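You operate a simulated robot arm through the tools that you are given. There is no shell and no other tool.

You are at the controls of a simulated two-armed robot. One attempt, no reset.

## Task
Switch the air from block 26 over to block 25.
Fine: shut off 26, vent it and shut its red-tipped handle; on 25 shut the red-tipped handle before the blue-tipped one opens.

The check looks at the end state, three seconds after you hand in, the way a careful person would. Anything else that was tipped, shoved, dropped, spilled or broken makes it a failure.

## Robot
Two 6-joint arms with fingered hands on one trunk that stands fixed in place. Base frame: the origin is at the foot of the trunk, x ahead of it, y to its left, z up. Readings come in mm, rad, newtons and seconds.
The left shoulder is at [70, 191, 1340], the right one opposite. Each reaches about 983 mm from its shoulder. Payload 4.7 kg a hand.
The TCP of each hand is the grasp point between the finger pads, 36 mm short of the fingertips. In the tool frame z runs along the fingers and y along their closing line. The gripper opens to 120 mm; its body begins 42 mm behind the TCP. The gripper is a hand of 5 fingers: y runs from the thumb to the fingers, the wrist lies at [-18, -113, -198] in the tool frame, and closing takes about 1.5 s.
Orientation is that of the tool frame in the base frame, as a unit quaternion [x, y, z, w]. With the fingers straight down and the wrist toward the robot, the tool's x, y and z point along [0, 1, 0], [1, 0, 0] and [0, 0, -1] of the base frame.

## Interface
- The arms move only by the tool move_arm. It takes "left_deltas", "right_deltas" or both (then of equal length, played together; a hand with none holds still); each is a list of rows, each a list of 7 numbers: the opening, from 0 (shut) to 1 (fully open), then the shift along the tool's x, y, z in cm, then the turn, a rotation vector about the tool's x, y, z in rad. In form: [[hand, tx, ty, tz, wx, wy, wz], ...]. A call has 1 to 20 rows; each row is the pose to reach, as a shift and turn from the pose commanded when the call began, along the tool's axes at that moment. A row lasts 0.2 s, in which the tool goes at most 50 mm and 0.15 rad; a call with a longer step from one row to the next is refused whole, and so is a gripper value outside its range. Where a pose cannot be reached the arm comes as near as it can. A force on the tool above 40 N (or 10 N above the force at the start of the call, whichever is more), or a blocked arm, ends the call early, and 0.2 s more pass. Each finger travels about 45 mm/s and halts on what it meets, pressing with about 26 N; the grip force reading is that of the motor and also rises with nothing between the fingers. The clock runs only during rows and for 0.2 s after the last one: add rows that repeat a pose to give the fingers time. It gives the time, the measured TCP pose, the force on the tool (base axes), the opening and the grip force at its end, in the units of the frame above (readings bear some noise), with the torque about the TCP (base axes, N m) and any sound that the robot's microphone picked up, and new pictures: "show" is both (left out), scene, wrist or none (wrist: the cameras of the hands that moved).
- Cameras (640 x 400 px; columns grow to the right, rows downward): "scene" is now at [128.7, -52.8, 1605.1]; the picture's right is [-0.56, -0.83, 0.00], its down [-0.19, 0.13, -0.97] and it looks along [0.81, -0.55, -0.23] (base axes); focal length 332 px, centre (320, 200). "left" rides on the left gripper at [-73, -91, -143] in its tool frame; the picture's right is [-0.80, -0.28, 0.53], its down [0.53, -0.73, 0.42] and it looks along [0.27, 0.62, 0.74] (tool axes); focal length 234 px, centre (320, 200). "right" rides on the right gripper at [73, -91, -143] in its tool frame; the picture's right is [-0.80, 0.28, -0.53], its down [-0.53, -0.73, 0.42] and it looks along [-0.27, 0.62, 0.74] (tool axes); focal length 234 px, centre (320, 200). There is no depth. A picture from a camera that has moved, and an enlarged one, comes with that camera's place and axes in the base frame and with its lens.
- slide_trunk(by): slides the trunk up (or, below 0, down) by that many mm; the arms and the scene camera ride with it, the base frame stays. It gives what a move gives, with no picture.
- hand_shape(shape, hand): the hand has 5 fingers and takes this shape, open, in about a second: jaw (thumb against the fingers, like two jaws); tri (thumb and two fingers); tip (a fingertip pinch); poke (one finger out to press); point (the index stretched); flat (the hand flat); cup (the hand cupped); fist (a fist). The gripper value then closes the fingers along that shape, each until it touches; the sizes above hold for jaw. It gives what a move gives, with no picture.
- head_to(pan, tilt): turns the head with the scene camera to pan (to the left, within 1.501 rad either way) and tilt (down, from -0.506 to 1.204), counted from straight ahead of the robot. It gives what a move gives, and a new picture of the scene camera.
- zoom(camera, box): a new picture of the part [left, top, right, bottom] of that camera's present view, enlarged. No time passes.
- hand_in(): hands the job in; it is judged then, once.

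Nothing tells you positions but the pictures and the camera data. Unless the task says otherwise, let go and move clear before handing in.

The tools are called as a command line: name --argument value ..., lists and objects as JSON in quotes. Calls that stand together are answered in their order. move_arm: Moves the arms, as the interface text tells. Its arguments: {"type":"object","properties":{"left_deltas":{"type":"array","items":{"type":"array","items":{"type":"number"}}},"right_deltas":{"type":"array","items":{"type":"array","items":{"type":"number"}}},"show":{"type":"string","enum":["both","scene","wrist","none"]}},"required":[]} The other tools are called the same way: slide_trunk (by) moves the trunk up or down; hand_shape (shape, hand) gives the hand a shape; head_to (pan, tilt) turns the head that bears the scene camera; zoom (camera, box) takes an enlarged picture of a part of a camera's view; hand_in () hands the job in.

At the start:

```text
time: 0.0
left_ee_pos: [703.1, -85.2, 1606.8]
left_orientation: [0.707, 0.707, 0.001, -0.001]
left_force: [0.4, 0.4, -0.9]
left_wrist_torque: [0.02, 0.01, -0.03]
left_grip_width: 119.7
left_grasp_force: 0.0
left_shape: jaw
right_ee_pos: [376.3, -572.2, 1585.1]
right_orientation: [0.707, 0.707, 0.0, 0.0]
right_force: [-0.6, 0.1, -0.2]
right_wrist_torque: [0.0, 0.01, -0.02]
right_grip_width: 119.6
right_grasp_force: 0.1
right_shape: jaw
trunk travel left (down, up): [-817.0, 123.0]
head pan, tilt (commanded): [-0.597, 0.227]
```

scene: 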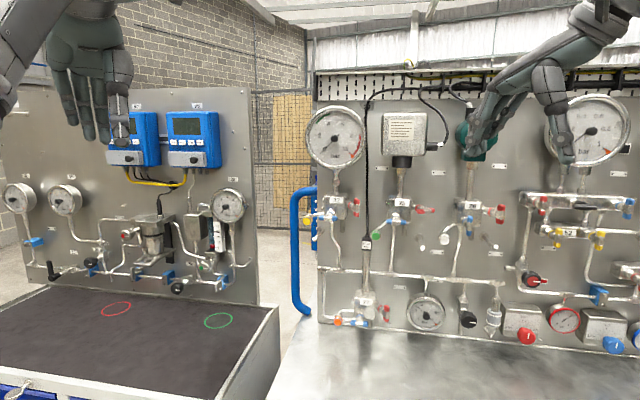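
right: 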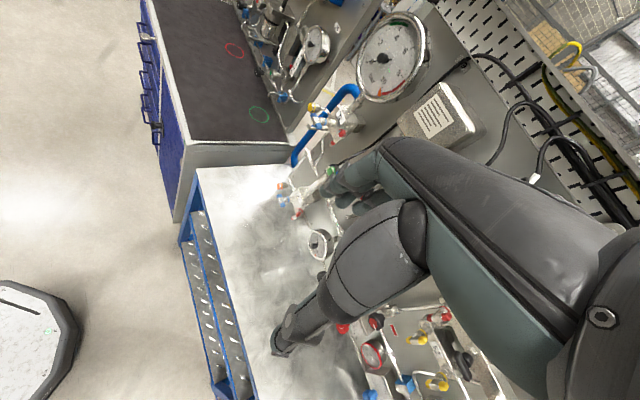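
left: 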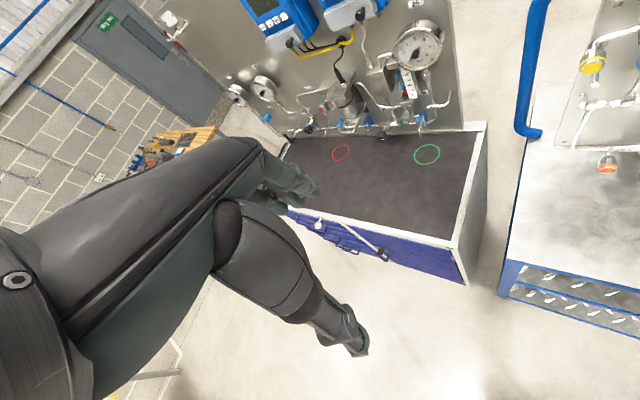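

I see two panels: a left bench with blue instruments, and a right stainless panel with several valve blocks carrying number labels. I'll zoom in to find blocks 25 and 26 before moving anything.

zoom --camera "scene" --box '[300, 160, 460, 260]'

zoom --camera "scene" --box '[420, 160, 640, 300]'

zoom --camera "scene" --box '[310, 260, 470, 360]'

```text
4.00 times, centred on (380, 210) of scene
camera zoom: at [128.7, -52.8, 1605.1], right [-0.56, -0.83, 0.0], down [-0.19, 0.13, -0.97], along [0.81, -0.55, -0.23], focal length 1328 px, centre (80, 160)
```

zoom: 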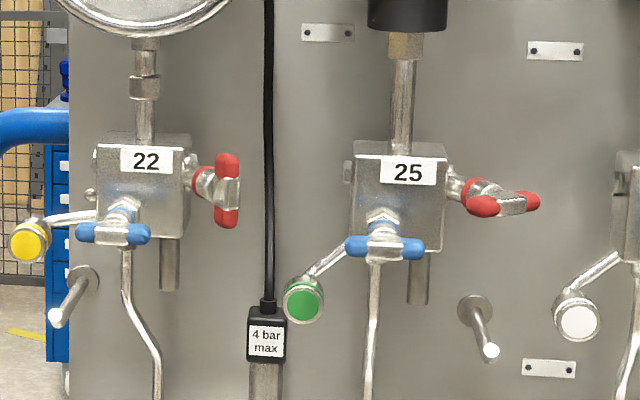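

```text
2.86 times, centred on (530, 230) of scene
camera zoom: at [128.7, -52.8, 1605.1], right [-0.56, -0.83, 0.0], down [-0.19, 0.13, -0.97], along [0.81, -0.55, -0.23], focal length 949 px, centre (-280, 114)
```

zoom: 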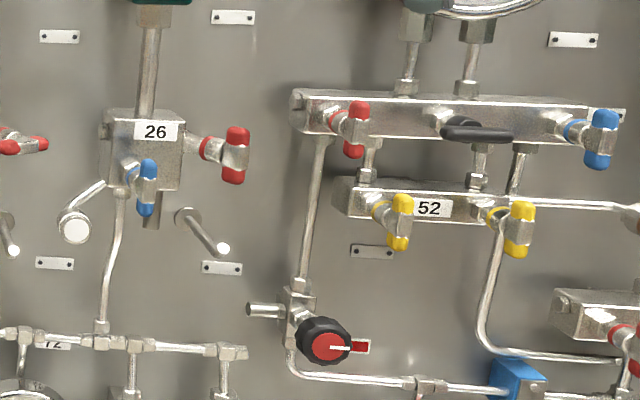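

```text
4.00 times, centred on (390, 310) of scene
camera zoom: at [128.7, -52.8, 1605.1], right [-0.56, -0.83, 0.0], down [-0.19, 0.13, -0.97], along [0.81, -0.55, -0.23], focal length 1328 px, centre (40, -240)
```

zoom: 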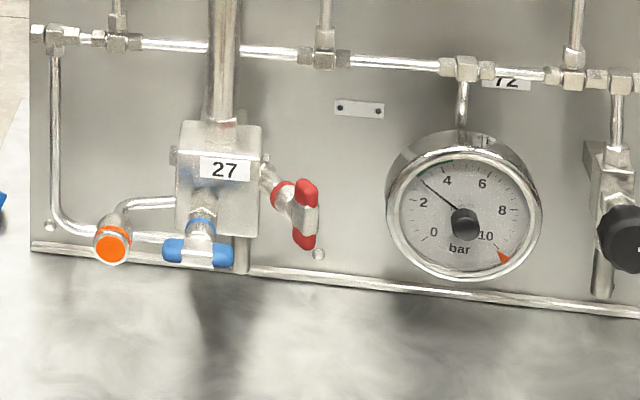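

Block 25 (green cap) has its blue handle level and its red handle sticking out from the panel. Block 26 (white cap) has both handles upright. I'll turn the head to centre them and take closer views.

head_to --pan -0.8 --tilt 0.3

```text
time: 0.7
left_ee_pos: [702.3, -84.7, 1606.3]
left_orientation: [0.707, 0.707, 0.0, 0.0]
left_force: [0.6, 0.1, 0.8]
left_wrist_torque: [-0.02, 0.01, -0.04]
left_grip_width: 119.8
left_grasp_force: 0.0
left_shape: jaw
right_ee_pos: [378.4, -571.2, 1584.4]
right_orientation: [0.707, 0.707, 0.0, 0.0]
right_force: [-0.1, 0.1, 0.2]
right_wrist_torque: [0.0, 0.01, 0.01]
right_grip_width: 119.3
right_grasp_force: 0.1
right_shape: jaw
trunk travel left (down, up): [-817.0, 123.0]
head pan, tilt (commanded): [-0.799, 0.3]
camera scene: at [116.6, -67.3, 1598.3], right [-0.72, -0.7, 0.0], down [-0.21, 0.21, -0.96], along [0.67, -0.68, -0.3], focal length 332 px, centre (320, 200)
```

scene: 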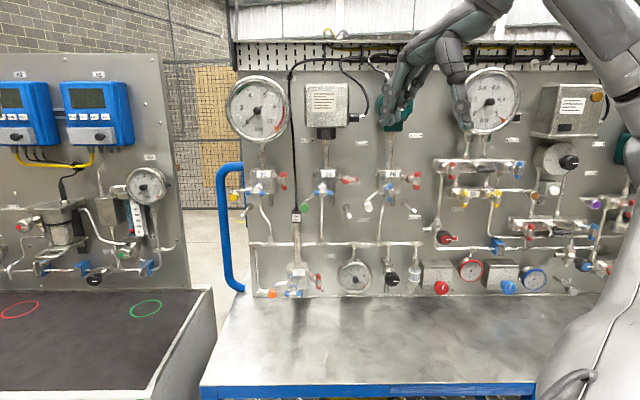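

zoom --camera "scene" --box '[280, 130, 440, 230]'

zoom --camera "scene" --box '[230, 210, 440, 310]'

zoom --camera "scene" --box '[220, 60, 380, 160]'

zoom --camera "right" --box '[240, 80, 440, 280]'

```text
4.00 times, centred on (360, 180) of scene
camera zoom: at [116.6, -67.3, 1598.3], right [-0.72, -0.7, 0.0], down [-0.21, 0.21, -0.96], along [0.67, -0.68, -0.3], focal length 1328 px, centre (160, 280)
```

zoom: 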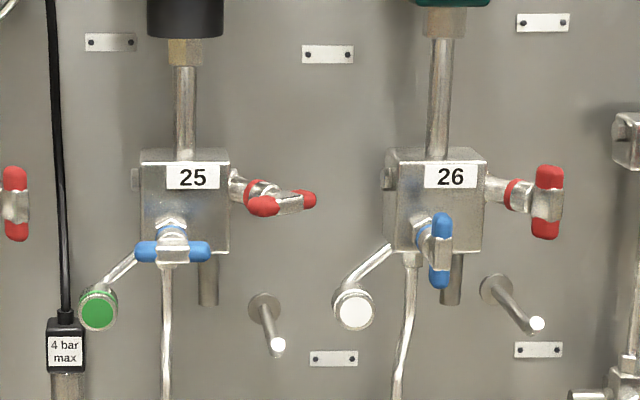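

```text
3.05 times, centred on (335, 260) of scene
camera zoom: at [116.6, -67.3, 1598.3], right [-0.72, -0.7, 0.0], down [-0.21, 0.21, -0.96], along [0.67, -0.68, -0.3], focal length 1012 px, centre (274, 17)
```

zoom: 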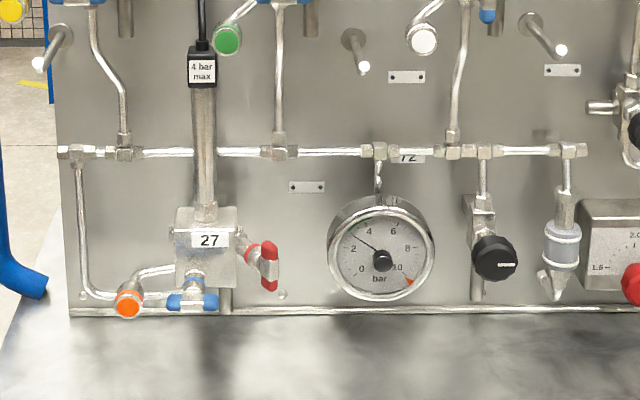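

```text
4.00 times, centred on (300, 110) of scene
camera zoom: at [116.6, -67.3, 1598.3], right [-0.72, -0.7, 0.0], down [-0.21, 0.21, -0.96], along [0.67, -0.68, -0.3], focal length 1328 px, centre (400, 560)
```

zoom: 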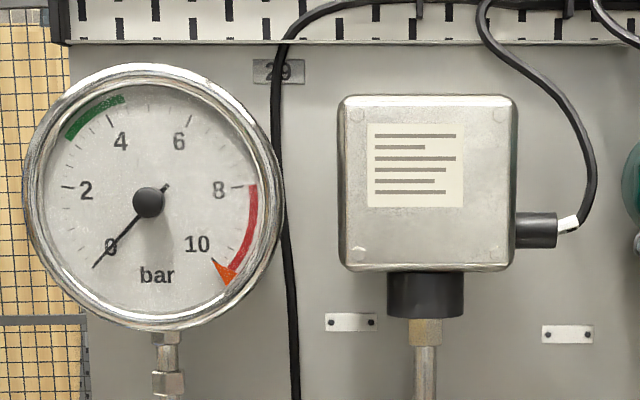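

```text
2.00 times, centred on (340, 180) of right
camera zoom: at [285.6, -498.3, 1727.2], right [0.28, -0.8, 0.53], down [-0.73, -0.53, -0.42], along [0.62, -0.27, -0.74], focal length 468 px, centre (280, 240)
```

zoom: 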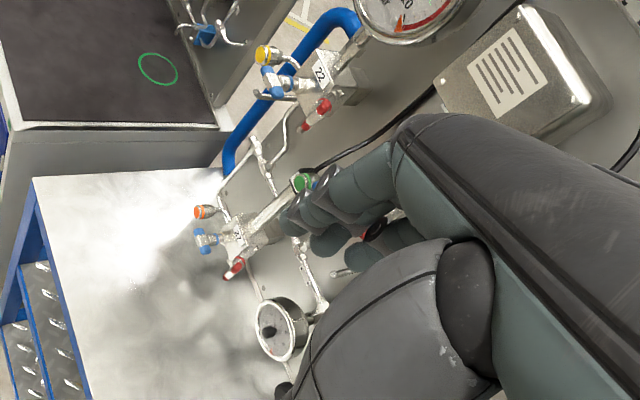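

The right arm is the one in reach of these blocks, which sit about 0.9 m away on a panel facing the robot diagonally. I'll pull the left hand back out of the way, then use trunk height changes to triangulate.

move_arm --left_deltas '[[1, 1, -4, -1, 0, 0, 0], [1, 3, -8, -2, 0, 0, 0], [1, 5, -12, -2, 0, 0, 0], [1, 7, -16, -2, 0, 0, 0], [1, 9, -20, -2, 0, 0, 0]]' --show "none"

slide_trunk --by -200

head_to --pan -0.8 --tilt 0.1

```text
time: 1.9
left_ee_pos: [637.4, -72.8, 1701.1]
left_orientation: [0.707, 0.707, 0.0, 0.0]
left_force: [0.2, -0.5, -0.4]
left_wrist_torque: [-0.01, -0.01, 0.0]
left_grip_width: 119.7
left_grasp_force: 0.0
left_shape: jaw
left hand out of reach, approached as far as the arm can: row 1, 2, 3, 4, 5
right_ee_pos: [376.1, -571.9, 1584.6]
right_orientation: [0.707, 0.707, 0.0, -0.001]
right_force: [0.0, 0.3, -0.2]
right_wrist_torque: [0.01, -0.02, 0.03]
right_grip_width: 119.5
right_grasp_force: 0.2
right_shape: jaw
trunk travel left (down, up): [-817.0, 123.0]
head pan, tilt (commanded): [-0.799, 0.3]
```

```text
time: 4.1
left_ee_pos: [637.9, -72.3, 1501.2]
left_orientation: [0.707, 0.708, 0.0, 0.0]
left_force: [0.2, -0.2, 0.0]
left_wrist_torque: [0.01, 0.0, -0.01]
left_grip_width: 119.6
left_grasp_force: 0.1
left_shape: jaw
right_ee_pos: [376.9, -572.0, 1385.0]
right_orientation: [0.707, 0.707, 0.0, 0.0]
right_force: [0.2, 0.2, 0.8]
right_wrist_torque: [-0.03, 0.0, -0.01]
right_grip_width: 119.6
right_grasp_force: 0.1
right_shape: jaw
trunk travel left (down, up): [-617.0, 323.0]
head pan, tilt (commanded): [-0.799, 0.3]
```

```text
time: 4.8
left_ee_pos: [638.2, -72.6, 1502.3]
left_orientation: [0.707, 0.707, 0.0, 0.0]
left_force: [-0.3, -0.4, -0.3]
left_wrist_torque: [0.02, 0.03, -0.01]
left_grip_width: 119.6
left_grasp_force: 0.0
left_shape: jaw
right_ee_pos: [377.2, -571.8, 1383.7]
right_orientation: [0.707, 0.708, 0.0, -0.001]
right_force: [-0.3, 0.2, 0.2]
right_wrist_torque: [0.02, -0.01, -0.01]
right_grip_width: 119.7
right_grasp_force: 0.2
right_shape: jaw
trunk travel left (down, up): [-617.0, 323.0]
head pan, tilt (commanded): [-0.799, 0.099]
camera scene: at [115.5, -66.3, 1416.9], right [-0.72, -0.7, 0.0], down [-0.07, 0.07, -0.99], along [0.69, -0.71, -0.1], focal length 332 px, centre (320, 200)
```

scene: 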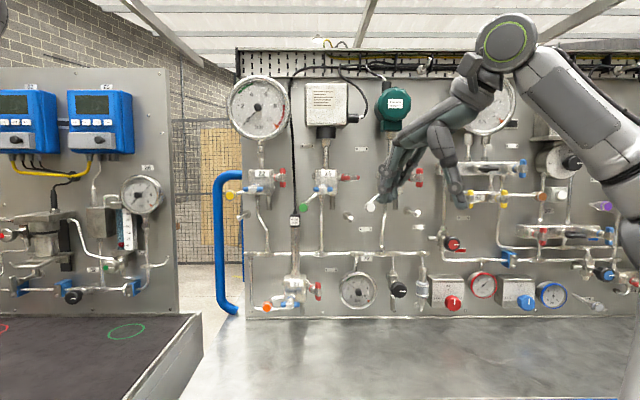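

zoom --camera "scene" --box '[280, 130, 440, 230]'

zoom --camera "scene" --box '[230, 220, 430, 330]'

zoom --camera "right" --box '[0, 0, 640, 400]'

```text
4.00 times, centred on (360, 180) of scene
camera zoom: at [115.5, -66.3, 1416.9], right [-0.72, -0.7, 0.0], down [-0.07, 0.07, -0.99], along [0.69, -0.71, -0.1], focal length 1328 px, centre (160, 280)
```

zoom: 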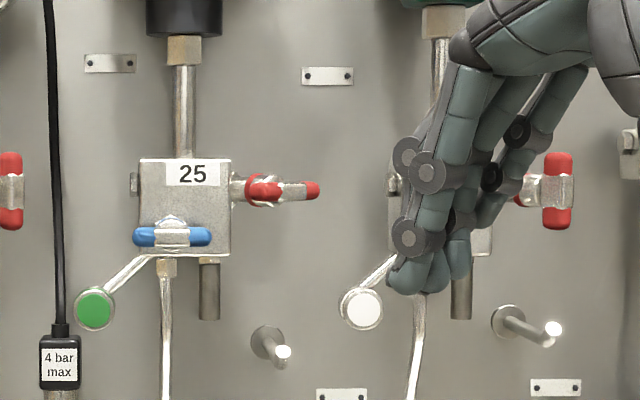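

```text
3.20 times, centred on (330, 275) of scene
camera zoom: at [115.5, -66.3, 1416.9], right [-0.72, -0.7, 0.0], down [-0.07, 0.07, -0.99], along [0.69, -0.71, -0.1], focal length 1063 px, centre (288, -40)
```

zoom: 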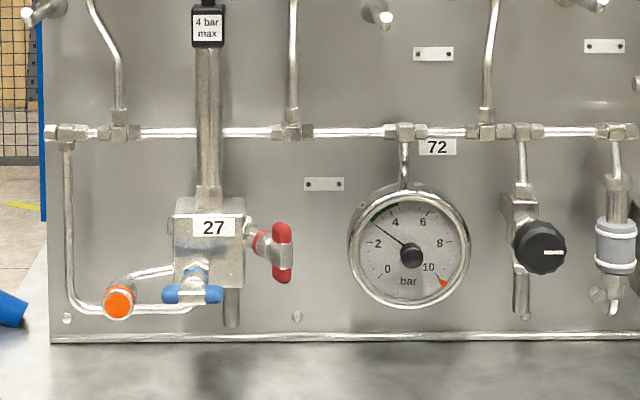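

```text
1.00 times, centred on (320, 200) of right (not enlarged: the box is as wide or as high as the picture)
camera zoom: at [285.5, -498.2, 1527.2], right [0.28, -0.8, 0.53], down [-0.73, -0.53, -0.42], along [0.62, -0.27, -0.74], focal length 234 px, centre (320, 200)
```

zoom: 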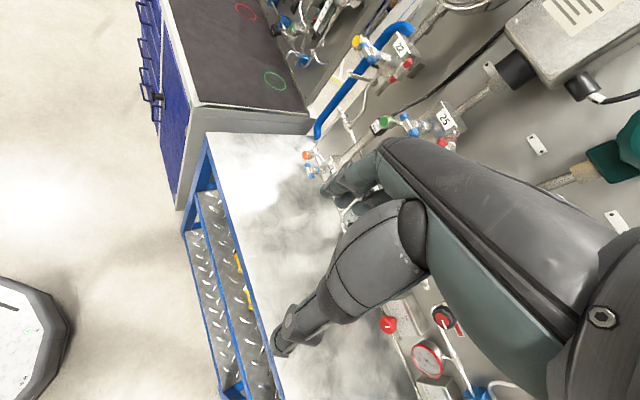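

Triangulation puts block 25's blue handle near [688, -668, 1361] and its red handle near [648, -732, 1390], with the panel facing the robot at about 45°. Next I'll try the poke shape and look at where that finger sits on the hand.

hand_shape --shape "poke" --hand "right"

zoom --camera "scene" --box '[340, 80, 540, 230]'

zoom --camera "right" --box '[0, 0, 640, 400]'

```text
time: 5.7
left_ee_pos: [638.1, -72.5, 1501.8]
left_orientation: [0.707, 0.708, -0.001, 0.0]
left_force: [-0.2, -0.3, 0.3]
left_wrist_torque: [0.02, 0.0, -0.03]
left_grip_width: 119.5
left_grasp_force: 0.1
left_shape: jaw
right_ee_pos: [376.6, -570.7, 1384.5]
right_orientation: [0.707, 0.707, 0.0, -0.001]
right_force: [-0.2, 0.6, -0.4]
right_wrist_torque: [0.01, 0.03, 0.02]
right_grip_width: 0.0
right_grasp_force: 0.0
right_shape: poke
trunk travel left (down, up): [-617.0, 323.0]
head pan, tilt (commanded): [-0.799, 0.099]
```

```text
2.67 times, centred on (440, 155) of scene
camera zoom: at [115.6, -66.3, 1416.9], right [-0.72, -0.7, 0.0], down [-0.07, 0.07, -0.99], along [0.69, -0.71, -0.1], focal length 886 px, centre (0, 320)
```

zoom: 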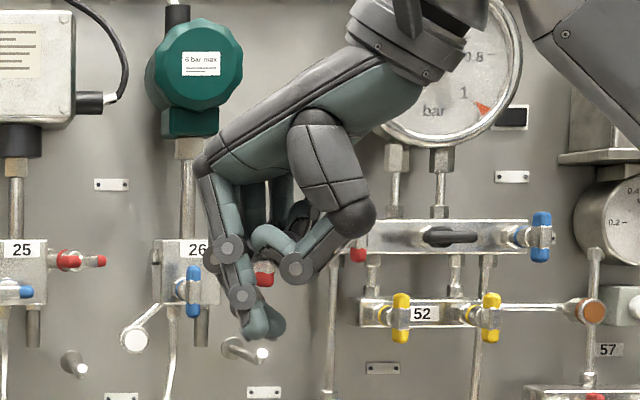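

```text
1.00 times, centred on (320, 200) of right (not enlarged: the box is as wide or as high as the picture)
camera zoom: at [285.6, -498.3, 1527.2], right [0.28, -0.8, 0.53], down [-0.73, -0.53, -0.42], along [0.62, -0.27, -0.74], focal length 234 px, centre (320, 200)
```

zoom: 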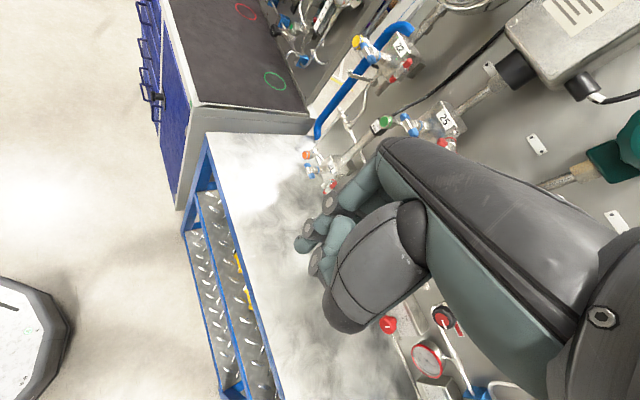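

zoom --camera "scene" --box '[385, 120, 465, 210]'

zoom --camera "right" --box '[260, 150, 420, 300]'

```text
4.44 times, centred on (425, 165) of scene
camera zoom: at [115.6, -66.3, 1416.9], right [-0.72, -0.7, 0.0], down [-0.07, 0.07, -0.99], along [0.69, -0.71, -0.1], focal length 1476 px, centre (-147, 356)
```

zoom: 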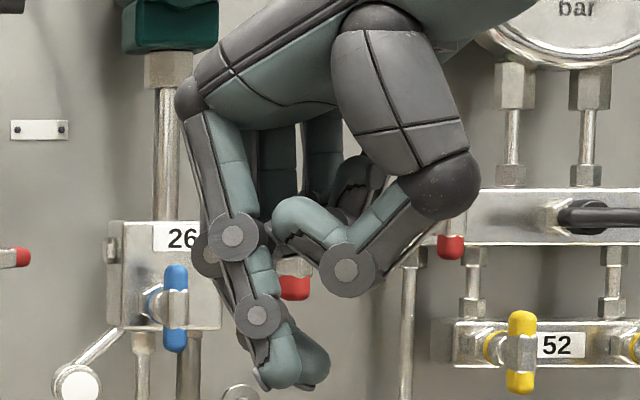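

```text
2.67 times, centred on (340, 225) of right
camera zoom: at [285.6, -498.3, 1527.2], right [0.28, -0.8, 0.53], down [-0.73, -0.53, -0.42], along [0.62, -0.27, -0.74], focal length 624 px, centre (267, 133)
```

zoom: 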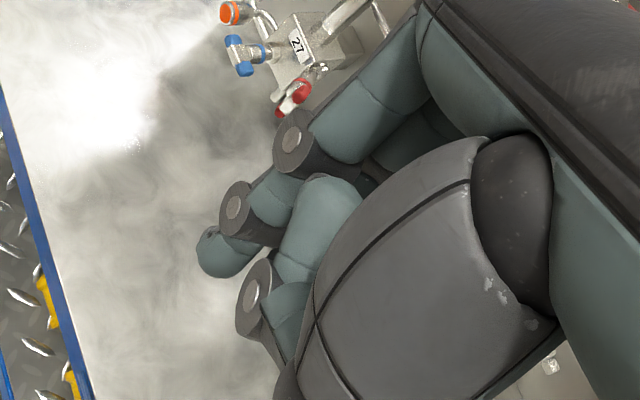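

hand_shape --shape "point" --hand "right"

zoom --camera "scene" --box '[365, 80, 525, 230]'

zoom --camera "right" --box '[200, 100, 440, 340]'

hand_shape --shape "tip" --hand "right"

zoom --camera "scene" --box '[365, 80, 525, 230]'

zoom --camera "right" --box '[200, 100, 440, 340]'

```text
time: 6.6
left_ee_pos: [638.7, -73.3, 1501.9]
left_orientation: [0.707, 0.707, -0.001, 0.0]
left_force: [0.0, -0.6, 0.2]
left_wrist_torque: [0.0, 0.01, 0.01]
left_grip_width: 119.7
left_grasp_force: 0.0
left_shape: jaw
right_ee_pos: [376.8, -572.1, 1384.9]
right_orientation: [0.708, 0.707, -0.001, -0.001]
right_force: [-1.0, 0.0, 0.8]
right_wrist_torque: [-0.04, 0.0, -0.03]
right_grip_width: 0.1
right_grasp_force: 0.0
right_shape: point
trunk travel left (down, up): [-617.0, 323.0]
head pan, tilt (commanded): [-0.799, 0.099]
```

```text
2.67 times, centred on (445, 155) of scene
camera zoom: at [115.5, -66.4, 1416.9], right [-0.72, -0.7, 0.0], down [-0.07, 0.07, -0.99], along [0.69, -0.71, -0.1], focal length 886 px, centre (-13, 320)
```

zoom: 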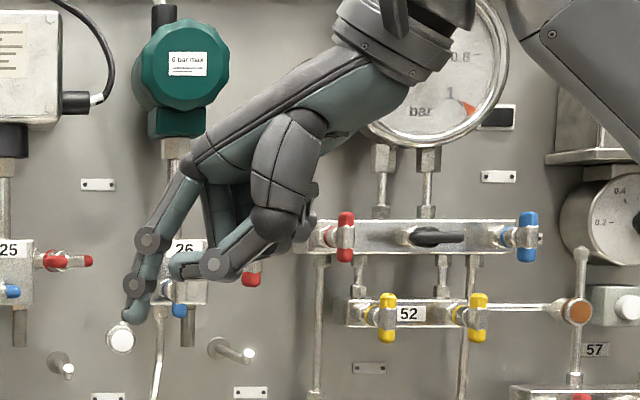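

```text
1.67 times, centred on (320, 220) of right
camera zoom: at [285.5, -498.3, 1527.2], right [0.28, -0.8, 0.53], down [-0.73, -0.53, -0.42], along [0.62, -0.27, -0.74], focal length 390 px, centre (320, 167)
```

zoom: 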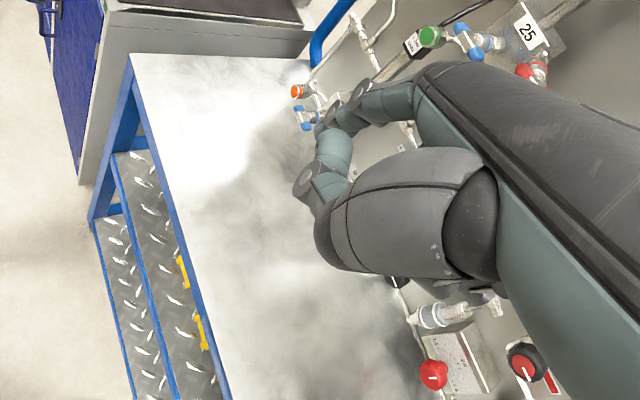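

```text
time: 7.5
left_ee_pos: [637.8, -71.6, 1501.0]
left_orientation: [0.707, 0.708, 0.0, 0.0]
left_force: [0.4, -0.3, 0.1]
left_wrist_torque: [0.03, 0.0, -0.03]
left_grip_width: 119.5
left_grasp_force: 0.1
left_shape: jaw
right_ee_pos: [378.2, -571.9, 1385.8]
right_orientation: [0.707, 0.707, 0.0, 0.0]
right_force: [0.1, 0.8, 0.3]
right_wrist_torque: [0.01, 0.0, 0.03]
right_grip_width: 120.1
right_grasp_force: 0.0
right_shape: tip
trunk travel left (down, up): [-617.0, 323.0]
head pan, tilt (commanded): [-0.799, 0.099]
```

```text
2.67 times, centred on (445, 155) of scene
camera zoom: at [115.6, -66.3, 1416.9], right [-0.72, -0.7, 0.0], down [-0.07, 0.07, -0.99], along [0.69, -0.71, -0.1], focal length 886 px, centre (-13, 320)
```

zoom: 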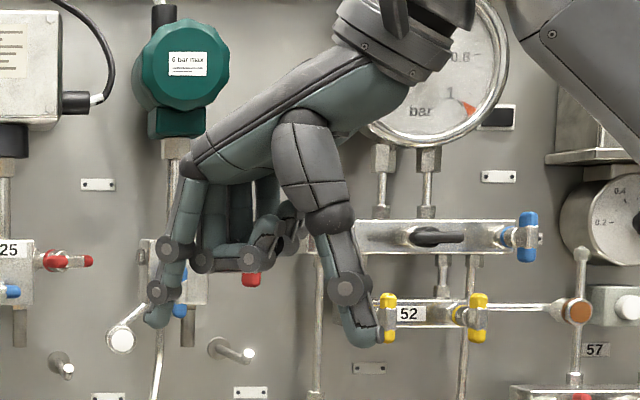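

```text
1.67 times, centred on (320, 220) of right
camera zoom: at [285.6, -498.3, 1527.2], right [0.28, -0.8, 0.53], down [-0.73, -0.53, -0.42], along [0.62, -0.27, -0.74], focal length 390 px, centre (320, 167)
```

zoom: 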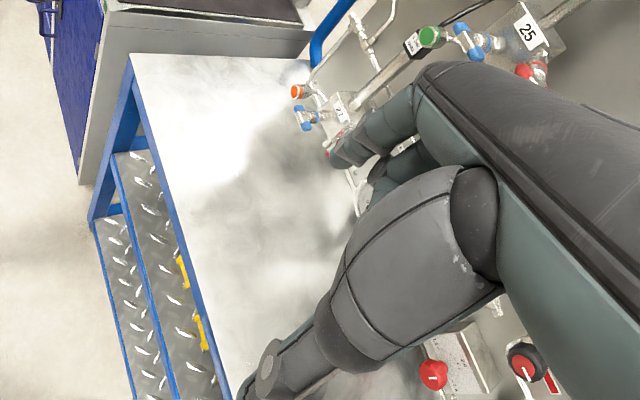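

The two blocks are about 175 mm apart at the same height, so block 26's blue handle should be near [565, -792, 1361]. I'll go back up, set the poke finger, and turn the hand in free space so the finger points at the panel.

hand_shape --shape "poke" --hand "right"

slide_trunk --by 180

move_arm --right_deltas '[[1, 0, 0, 0, -0.098, 0.0405, 0.098], [1, 0, 0, 0, -0.1956, 0.081, 0.1956], [1, 0, 0, 0, -0.2933, 0.1215, 0.2933], [1, 0, 0, 0, -0.3911, 0.162, 0.3911], [1, 0, 0, 0, -0.4889, 0.2025, 0.4889], [1, 0, 0, 0, -0.5867, 0.243, 0.5867], [1, 0, 0, 0, -0.6844, 0.2835, 0.6844], [1, 0, 0, 0, -0.7822, 0.324, 0.7822], [1, 0, 0, 0, -0.88, 0.3645, 0.88], [1, 0, 0, 0, -0.9778, 0.405, 0.9778], [1, 0, 0, 0, -1.0756, 0.4455, 1.0756], [1, 0, 0, 0, -1.1733, 0.486, 1.1733], [1, 0, 0, 0, -1.2711, 0.5265, 1.2711], [1, 0, 0, 0, -1.3689, 0.567, 1.3689], [1, 0, 0, 0, -1.4667, 0.6075, 1.4667], [1, 0, 0, 0, -1.5644, 0.648, 1.5644], [1, 0, 0, 0, -1.6622, 0.6885, 1.6622], [1, 0, 0, 0, -1.76, 0.729, 1.76]]' --show "both"

```text
time: 8.4
left_ee_pos: [637.8, -72.0, 1503.1]
left_orientation: [0.707, 0.707, 0.0, 0.0]
left_force: [-0.3, 0.7, 1.0]
left_wrist_torque: [0.0, -0.04, 0.04]
left_grip_width: 119.8
left_grasp_force: 0.0
left_shape: jaw
right_ee_pos: [377.2, -571.8, 1384.4]
right_orientation: [0.707, 0.707, 0.0, 0.0]
right_force: [0.6, 0.4, 0.6]
right_wrist_torque: [0.04, 0.02, 0.03]
right_grip_width: 0.0
right_grasp_force: 0.0
right_shape: poke
trunk travel left (down, up): [-617.0, 323.0]
head pan, tilt (commanded): [-0.799, 0.099]
```

```text
time: 10.4
left_ee_pos: [637.6, -73.0, 1681.8]
left_orientation: [0.707, 0.707, 0.0, 0.0]
left_force: [-0.2, 0.6, 0.9]
left_wrist_torque: [-0.04, 0.03, -0.02]
left_grip_width: 119.8
left_grasp_force: 0.0
left_shape: jaw
right_ee_pos: [377.4, -572.8, 1565.0]
right_orientation: [0.707, 0.707, 0.0, 0.0]
right_force: [-0.1, 0.1, 0.1]
right_wrist_torque: [-0.02, 0.0, -0.01]
right_grip_width: 0.0
right_grasp_force: 0.0
right_shape: poke
trunk travel left (down, up): [-797.0, 143.0]
head pan, tilt (commanded): [-0.799, 0.099]
```

```text
time: 14.2
left_ee_pos: [636.5, -73.3, 1682.4]
left_orientation: [0.707, 0.707, 0.0, -0.001]
left_force: [0.4, -0.1, -0.8]
left_wrist_torque: [-0.03, -0.03, -0.01]
left_grip_width: 119.8
left_grasp_force: 0.1
left_shape: jaw
right_ee_pos: [384.9, -622.3, 1628.0]
right_orientation: [0.685, -0.201, 0.658, 0.239]
right_force: [0.4, 0.5, -0.5]
right_wrist_torque: [0.0, 0.03, 0.02]
right_grip_width: 0.1
right_grasp_force: 0.0
right_shape: poke
right hand out of reach, approached as far as the arm can: row 1, 2, 3, 4, 5, 6, 7, 8, 9, 10, 11, 12, 13, 14, 15, 16, 17, 18
trunk travel left (down, up): [-797.0, 143.0]
head pan, tilt (commanded): [-0.799, 0.099]
camera scene: at [114.4, -65.7, 1597.1], right [-0.72, -0.7, 0.0], down [-0.07, 0.07, -1.0], along [0.69, -0.71, -0.1], focal length 332 px, centre (320, 200)
camera right: at [326.4, -460.1, 1696.7], right [-0.63, 0.05, -0.77], down [0.75, 0.32, -0.59], along [0.22, -0.95, -0.24], focal length 234 px, centre (320, 200)
```

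scene: 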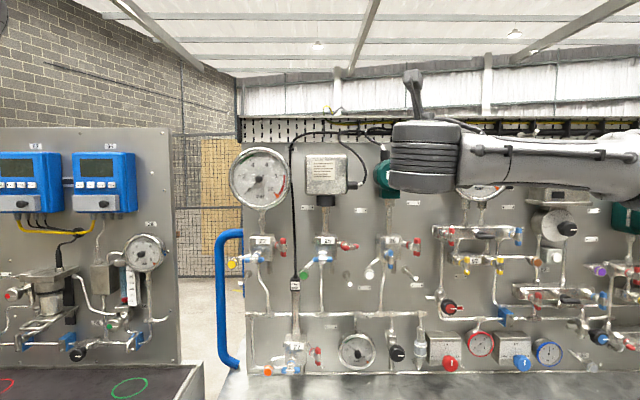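
right: 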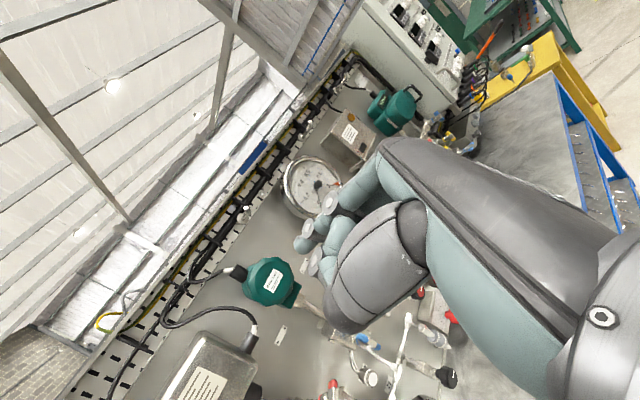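

The arm couldn't fully reach that pose so close to the shoulder. I'll send a null move to learn which commanded pose the next deltas are counted from.

move_arm --right_deltas '[[1, 0, 0, 0, 0, 0, 0], [1, 0, 0, 0, 0, 0, 0]]' --show "none"

```text
time: 14.8
left_ee_pos: [637.5, -73.4, 1682.7]
left_orientation: [0.707, 0.707, 0.0, 0.0]
left_force: [0.7, -0.7, -1.3]
left_wrist_torque: [0.02, -0.01, -0.02]
left_grip_width: 120.2
left_grasp_force: 0.0
left_shape: jaw
right_ee_pos: [384.8, -620.9, 1627.4]
right_orientation: [0.686, -0.2, 0.658, 0.239]
right_force: [-0.1, 0.6, -0.9]
right_wrist_torque: [0.02, -0.02, -0.01]
right_grip_width: 0.0
right_grasp_force: 0.1
right_shape: poke
trunk travel left (down, up): [-797.0, 143.0]
head pan, tilt (commanded): [-0.799, 0.099]
```

The null move shows deltas now count from the pose actually reached, and the hand is within about 9° of pointing at the panel. I'll bring it to roughly 130 mm in front of block 26's blue handle and look.

move_arm --right_deltas '[[1, -3.1, -0.2, 1.5, -0.02, 0.002, 0.008], [1, -6.2, -0.4, 3.1, -0.04, 0.004, 0.016], [1, -9.3, -0.6, 4.7, -0.06, 0.006, 0.025], [1, -12.4, -0.7, 6.2, -0.08, 0.008, 0.033], [1, -15.5, -0.9, 7.8, -0.1, 0.01, 0.041], [1, -18.7, -1.1, 9.4, -0.12, 0.012, 0.05], [1, -21.8, -1.3, 11.0, -0.14, 0.014, 0.058], [1, -24.9, -1.5, 12.5, -0.154, 0.0155, 0.066]]' --show "both"

```text
time: 16.8
left_ee_pos: [641.6, -68.3, 1679.9]
left_orientation: [0.707, 0.708, -0.002, 0.0]
left_force: [0.9, 1.3, -0.4]
left_wrist_torque: [-0.04, 0.03, -0.02]
left_grip_width: 119.9
left_grasp_force: 0.1
left_shape: jaw
right_ee_pos: [508.6, -729.4, 1409.0]
right_orientation: [0.634, -0.252, 0.664, 0.308]
right_force: [0.7, 0.5, 0.1]
right_wrist_torque: [-0.04, 0.0, -0.04]
right_grip_width: 0.0
right_grasp_force: 0.0
right_shape: poke
right hand out of reach, approached as far as the arm can: row 1, 2, 3, 4, 5, 6, 7, 8
trunk travel left (down, up): [-797.0, 143.0]
head pan, tilt (commanded): [-0.799, 0.099]
stopped in row 8 (right hand): the arm was blocked; the commanded pose is now the measured one
camera scene: at [118.7, -62.8, 1596.9], right [-0.72, -0.7, 0.0], down [-0.07, 0.07, -0.99], along [0.69, -0.71, -0.1], focal length 332 px, centre (320, 200)
camera right: at [475.4, -555.8, 1465.0], right [-0.56, 0.12, -0.82], down [0.83, 0.15, -0.54], along [0.06, -0.98, -0.18], focal length 234 px, centre (320, 200)
```

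scene: 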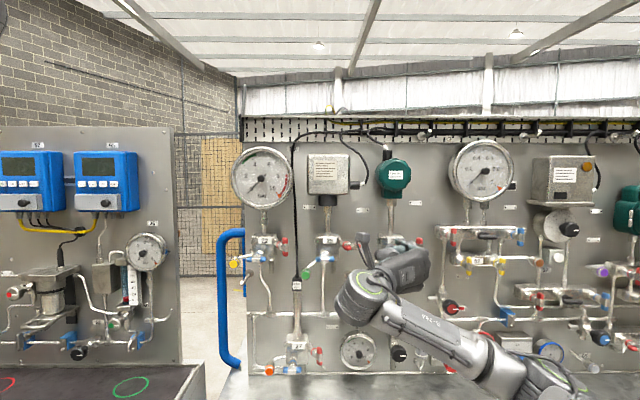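
right: 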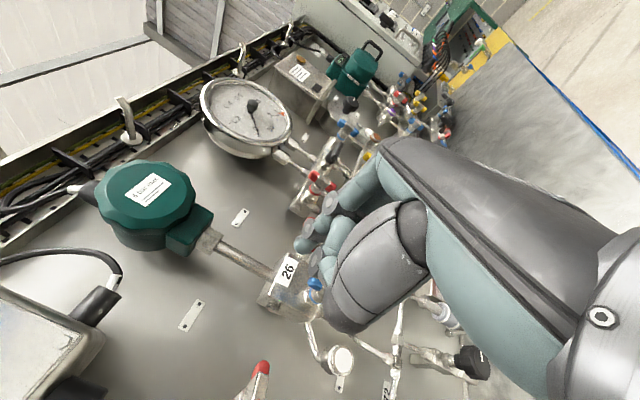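

The call ended with the arm blocked, though the tool force is near zero, so the elbow may have met something. I'll look to the right and down at the arm before moving again.

head_to --pan -1.3 --tilt 0.6

```text
time: 17.8
left_ee_pos: [636.7, -73.0, 1683.4]
left_orientation: [0.707, 0.707, 0.0, 0.0]
left_force: [0.7, -0.2, -0.1]
left_wrist_torque: [-0.01, -0.01, -0.01]
left_grip_width: 119.8
left_grasp_force: 0.0
left_shape: jaw
right_ee_pos: [505.3, -732.9, 1407.3]
right_orientation: [0.634, -0.254, 0.663, 0.307]
right_force: [0.9, -0.3, 0.9]
right_wrist_torque: [0.01, 0.01, 0.0]
right_grip_width: 0.0
right_grasp_force: 0.1
right_shape: poke
trunk travel left (down, up): [-797.0, 143.0]
head pan, tilt (commanded): [-1.3, 0.6]
camera scene: at [74.4, -86.3, 1550.8], right [-0.96, -0.27, 0.0], down [-0.15, 0.54, -0.83], along [0.22, -0.8, -0.56], focal length 332 px, centre (320, 200)
```

scene: 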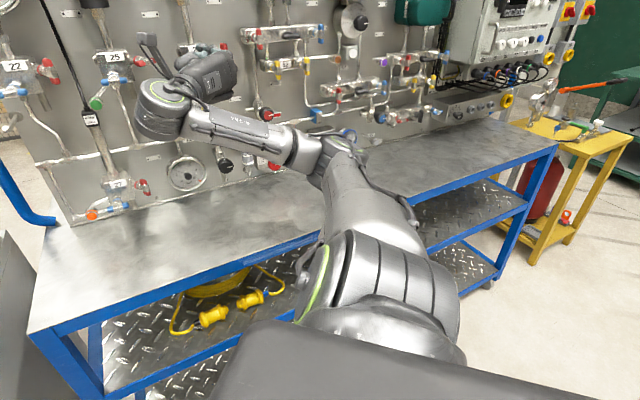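

The elbow is clear of everything; the wrist is just folded about 90°, near its limit. Rolling the hand by about -45° about the pointing axis should relax it and still leave the finger visible from the head.

move_arm --right_deltas '[[1, 0, 0, -1, 0, 0, -0.13], [1, 0, 0, -2, 0, 0, -0.26], [1, 0, 0, -3, 0, 0, -0.39], [1, 0, 0, -3, 0, 0, -0.52], [1, 0, 0, -3, 0, 0, -0.65], [1, 0, 0, -3, 0, 0, -0.78]]' --show "both"

head_to --pan -0.85 --tilt 0.3

```text
time: 19.2
left_ee_pos: [636.7, -71.3, 1683.0]
left_orientation: [0.707, 0.707, 0.0, 0.0]
left_force: [-0.1, -0.7, -0.6]
left_wrist_torque: [0.0, -0.01, 0.01]
left_grip_width: 119.6
left_grasp_force: 0.1
left_shape: jaw
right_ee_pos: [484.8, -710.3, 1405.9]
right_orientation: [0.683, 0.006, 0.496, 0.537]
right_force: [0.3, 0.0, 0.3]
right_wrist_torque: [0.02, 0.01, 0.0]
right_grip_width: 0.0
right_grasp_force: 0.0
right_shape: poke
trunk travel left (down, up): [-797.0, 143.0]
head pan, tilt (commanded): [-1.3, 0.6]
camera scene: at [74.2, -85.5, 1550.8], right [-0.96, -0.27, 0.0], down [-0.15, 0.54, -0.83], along [0.22, -0.8, -0.56], focal length 332 px, centre (320, 200)
camera right: at [470.5, -527.6, 1375.6], right [-0.91, -0.17, -0.37], down [0.4, -0.29, -0.87], along [0.05, -0.94, 0.33], focal length 234 px, centre (320, 200)
```

scene: 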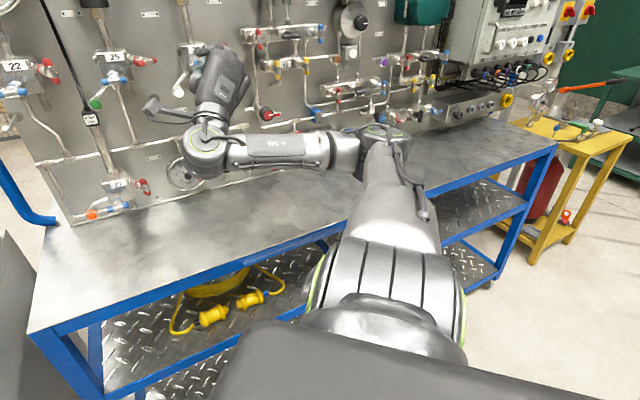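
right: 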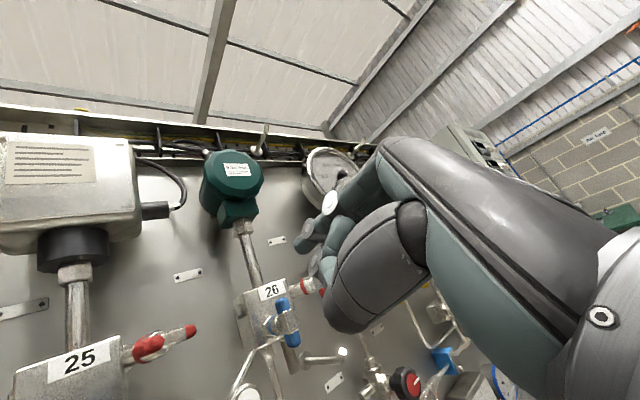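

```text
time: 20.1
left_ee_pos: [637.8, -74.0, 1681.9]
left_orientation: [0.707, 0.707, 0.0, 0.0]
left_force: [0.4, 0.3, 0.7]
left_wrist_torque: [-0.02, 0.0, 0.01]
left_grip_width: 120.0
left_grasp_force: 0.0
left_shape: jaw
right_ee_pos: [484.9, -711.0, 1402.5]
right_orientation: [0.682, 0.006, 0.497, 0.536]
right_force: [0.2, 0.5, -0.4]
right_wrist_torque: [-0.02, -0.02, 0.01]
right_grip_width: 0.0
right_grasp_force: 0.0
right_shape: poke
trunk travel left (down, up): [-797.0, 143.0]
head pan, tilt (commanded): [-0.85, 0.3]
camera scene: at [113.2, -70.6, 1578.2], right [-0.75, -0.66, 0.0], down [-0.2, 0.22, -0.95], along [0.63, -0.72, -0.3], focal length 332 px, centre (320, 200)
```

scene: 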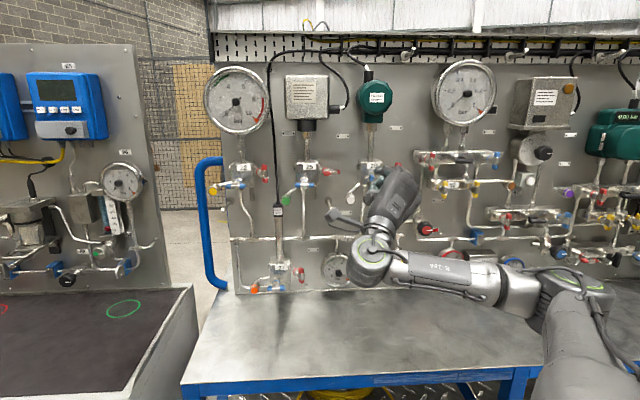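

The roll worked without any reach warning, and the wrist camera now has a clear view of both blocks. I'll enlarge these views to refine the handle positions and see how the stems run.

zoom --camera "right" --box '[210, 190, 370, 390]'

zoom --camera "right" --box '[0, 250, 240, 400]'

zoom --camera "scene" --box '[280, 140, 440, 240]'

```text
2.00 times, centred on (290, 290) of right
camera zoom: at [471.3, -527.9, 1375.5], right [-0.91, -0.17, -0.37], down [0.41, -0.28, -0.87], along [0.05, -0.94, 0.33], focal length 468 px, centre (380, 20)
```

zoom: 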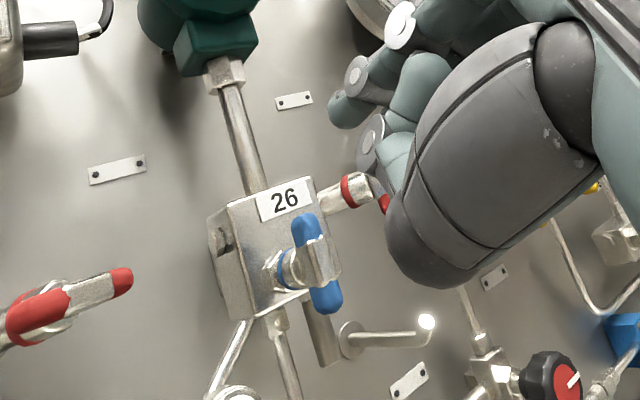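

```text
2.67 times, centred on (120, 325) of right
camera zoom: at [471.3, -527.9, 1375.5], right [-0.91, -0.17, -0.37], down [0.41, -0.28, -0.87], along [0.05, -0.94, 0.33], focal length 624 px, centre (853, -133)
```

zoom: 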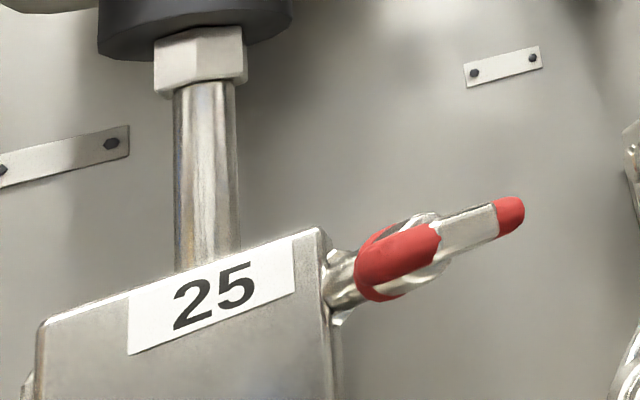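

```text
4.00 times, centred on (360, 190) of scene
camera zoom: at [113.2, -70.6, 1578.2], right [-0.75, -0.66, 0.0], down [-0.2, 0.22, -0.95], along [0.63, -0.72, -0.3], focal length 1328 px, centre (160, 240)
```

zoom: 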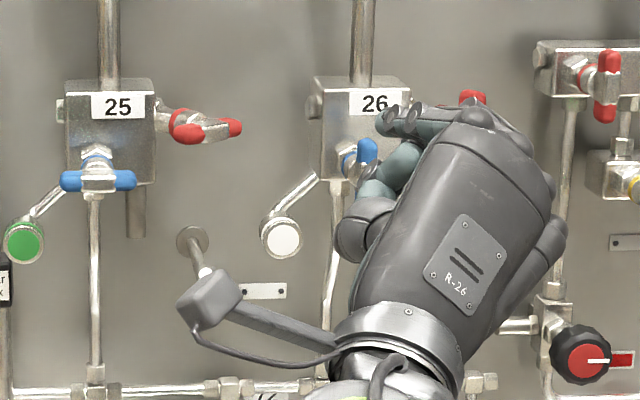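

The blue handle on 26 is a short bar standing about 50 mm off its block face. I'll square the finger to the panel and place it just left of the bar's top end, still about 25 mm short of it.

move_arm --right_deltas '[[1, -0.22, -0.97, 1.0, 0.018, -0.007, 0.012], [1, -0.45, -1.94, 2.07, 0.035, -0.013, 0.024], [1, -0.68, -2.9, 3.1, 0.053, -0.02, 0.036], [1, -0.9, -3.89, 4.14, 0.0707, -0.0269, 0.0475], [1, -0.9, -3.89, 4.14, 0.0707, -0.0269, 0.0475]]' --show "both"

zoom --camera "right" --box '[220, 180, 380, 340]'

zoom --camera "scene" --box '[330, 140, 450, 220]'

```text
time: 21.3
left_ee_pos: [639.1, -72.5, 1682.5]
left_orientation: [0.708, 0.707, 0.001, -0.001]
left_force: [0.0, -0.4, 0.2]
left_wrist_torque: [0.01, 0.01, -0.02]
left_grip_width: 119.9
left_grasp_force: 0.1
left_shape: jaw
right_ee_pos: [529.0, -730.3, 1374.0]
right_orientation: [0.707, 0.001, 0.499, 0.5]
right_force: [-1.0, -0.3, 0.7]
right_wrist_torque: [0.03, -0.04, -0.01]
right_grip_width: 0.0
right_grasp_force: 0.1
right_shape: poke
trunk travel left (down, up): [-797.0, 143.0]
head pan, tilt (commanded): [-0.85, 0.3]
camera scene: at [112.9, -70.5, 1578.3], right [-0.75, -0.66, 0.0], down [-0.2, 0.22, -0.96], along [0.63, -0.72, -0.3], focal length 332 px, centre (320, 200)
camera right: at [508.3, -545.7, 1360.0], right [-0.91, -0.17, -0.37], down [0.4, -0.2, -0.89], along [0.08, -0.96, 0.25], focal length 234 px, centre (320, 200)
```

scene: 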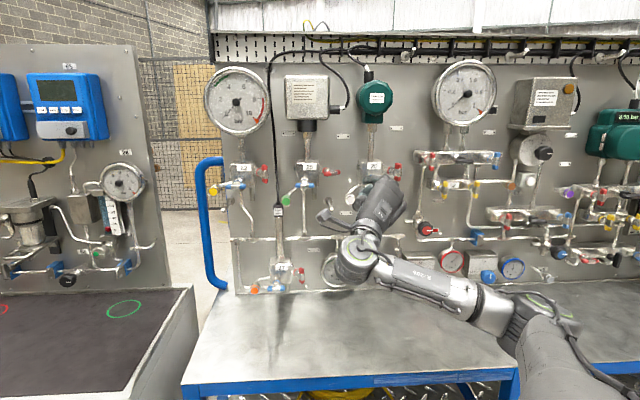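
right: 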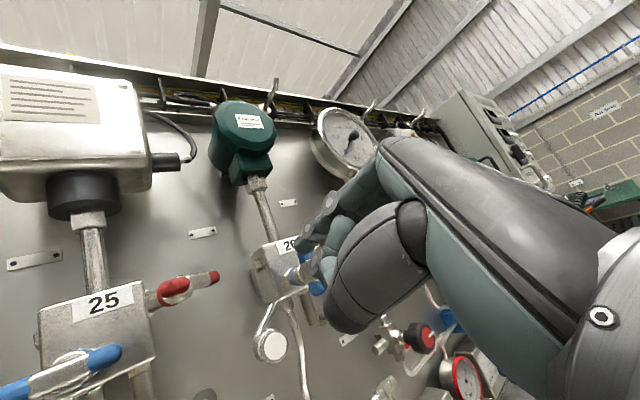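

```text
2.50 times, centred on (300, 260) of right
camera zoom: at [508.3, -545.7, 1360.0], right [-0.91, -0.17, -0.37], down [0.4, -0.2, -0.89], along [0.08, -0.96, 0.25], focal length 585 px, centre (370, 50)
```

zoom: 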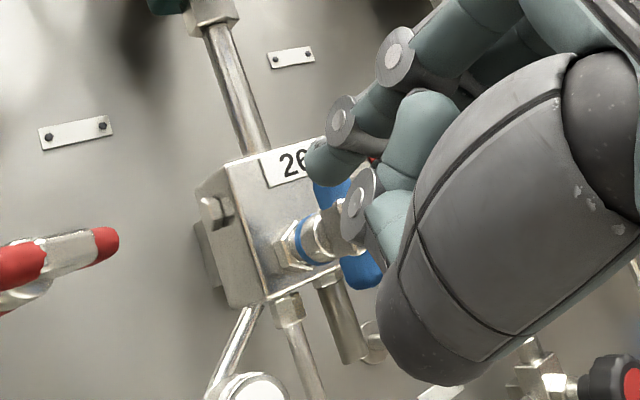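

```text
5.00 times, centred on (390, 180) of scene
camera zoom: at [112.9, -70.5, 1578.3], right [-0.75, -0.66, 0.0], down [-0.2, 0.22, -0.96], along [0.63, -0.72, -0.3], focal length 1660 px, centre (-30, 300)
```

zoom: 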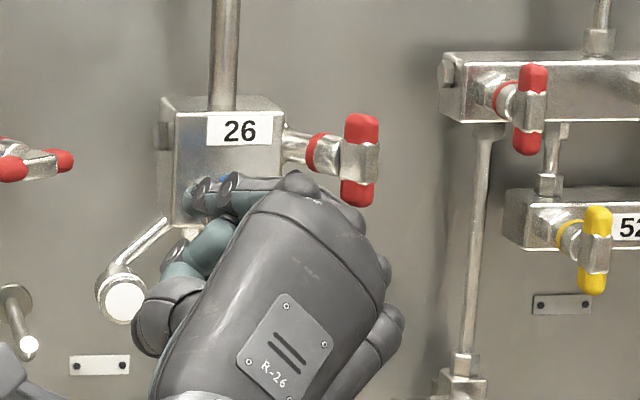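

The fingertip now sits left of the bar's upper end with about 8 mm to spare. I'll advance straight in, so the finger lies alongside the bar.

move_arm --right_deltas '[[1, -0.1, -0.1, 1.6, 0, 0, 0], [1, -0.2, -0.2, 3.2, 0, 0, 0], [1, -0.3, -0.3, 4.8, 0, 0, 0], [1, -0.3, -0.3, 4.8, 0, 0, 0]]' --show "wrist"

zoom --camera "right" --box '[220, 180, 380, 340]'

zoom --camera "scene" --box '[340, 140, 440, 210]'

```text
time: 22.3
left_ee_pos: [632.2, -64.2, 1686.2]
left_orientation: [0.707, 0.707, 0.0, 0.004]
left_force: [-0.1, -0.6, 0.9]
left_wrist_torque: [-0.02, -0.06, 0.02]
left_grip_width: 119.6
left_grasp_force: 0.0
left_shape: jaw
right_ee_pos: [559.1, -757.8, 1376.0]
right_orientation: [0.704, 0.002, 0.502, 0.503]
right_force: [-13.7, 23.0, 8.1]
right_wrist_torque: [-0.14, 0.03, -0.43]
right_grip_width: 0.0
right_grasp_force: 0.1
right_shape: poke
trunk travel left (down, up): [-797.0, 143.0]
head pan, tilt (commanded): [-0.85, 0.3]
camera right: at [537.6, -573.7, 1360.6], right [-0.91, -0.18, -0.37], down [0.4, -0.21, -0.89], along [0.08, -0.96, 0.26], focal length 234 px, centre (320, 200)
```

right: 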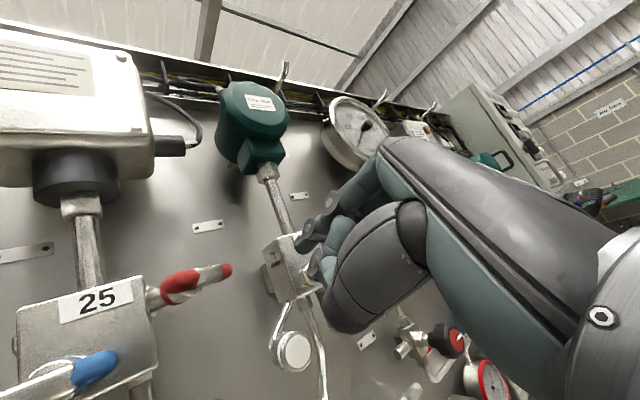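

```text
2.50 times, centred on (300, 260) of right
camera zoom: at [537.6, -573.7, 1360.6], right [-0.91, -0.18, -0.37], down [0.4, -0.21, -0.89], along [0.08, -0.96, 0.26], focal length 585 px, centre (370, 50)
```

zoom: 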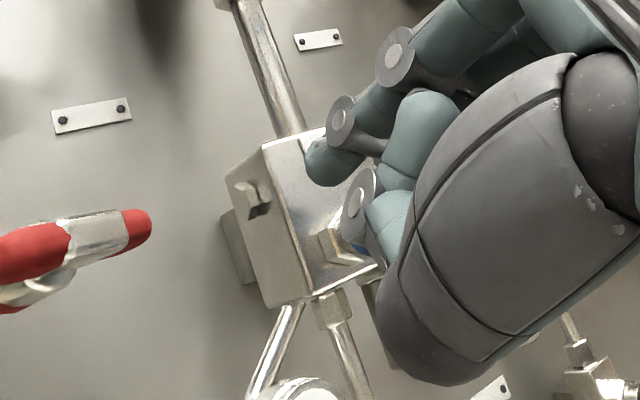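

```text
5.71 times, centred on (390, 175) of scene
camera zoom: at [106.6, -62.7, 1579.4], right [-0.75, -0.66, 0.0], down [-0.19, 0.22, -0.96], along [0.63, -0.72, -0.29], focal length 1898 px, centre (-80, 343)
```

zoom: 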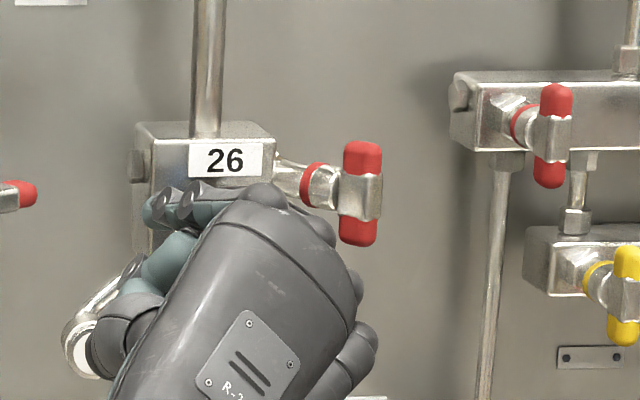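

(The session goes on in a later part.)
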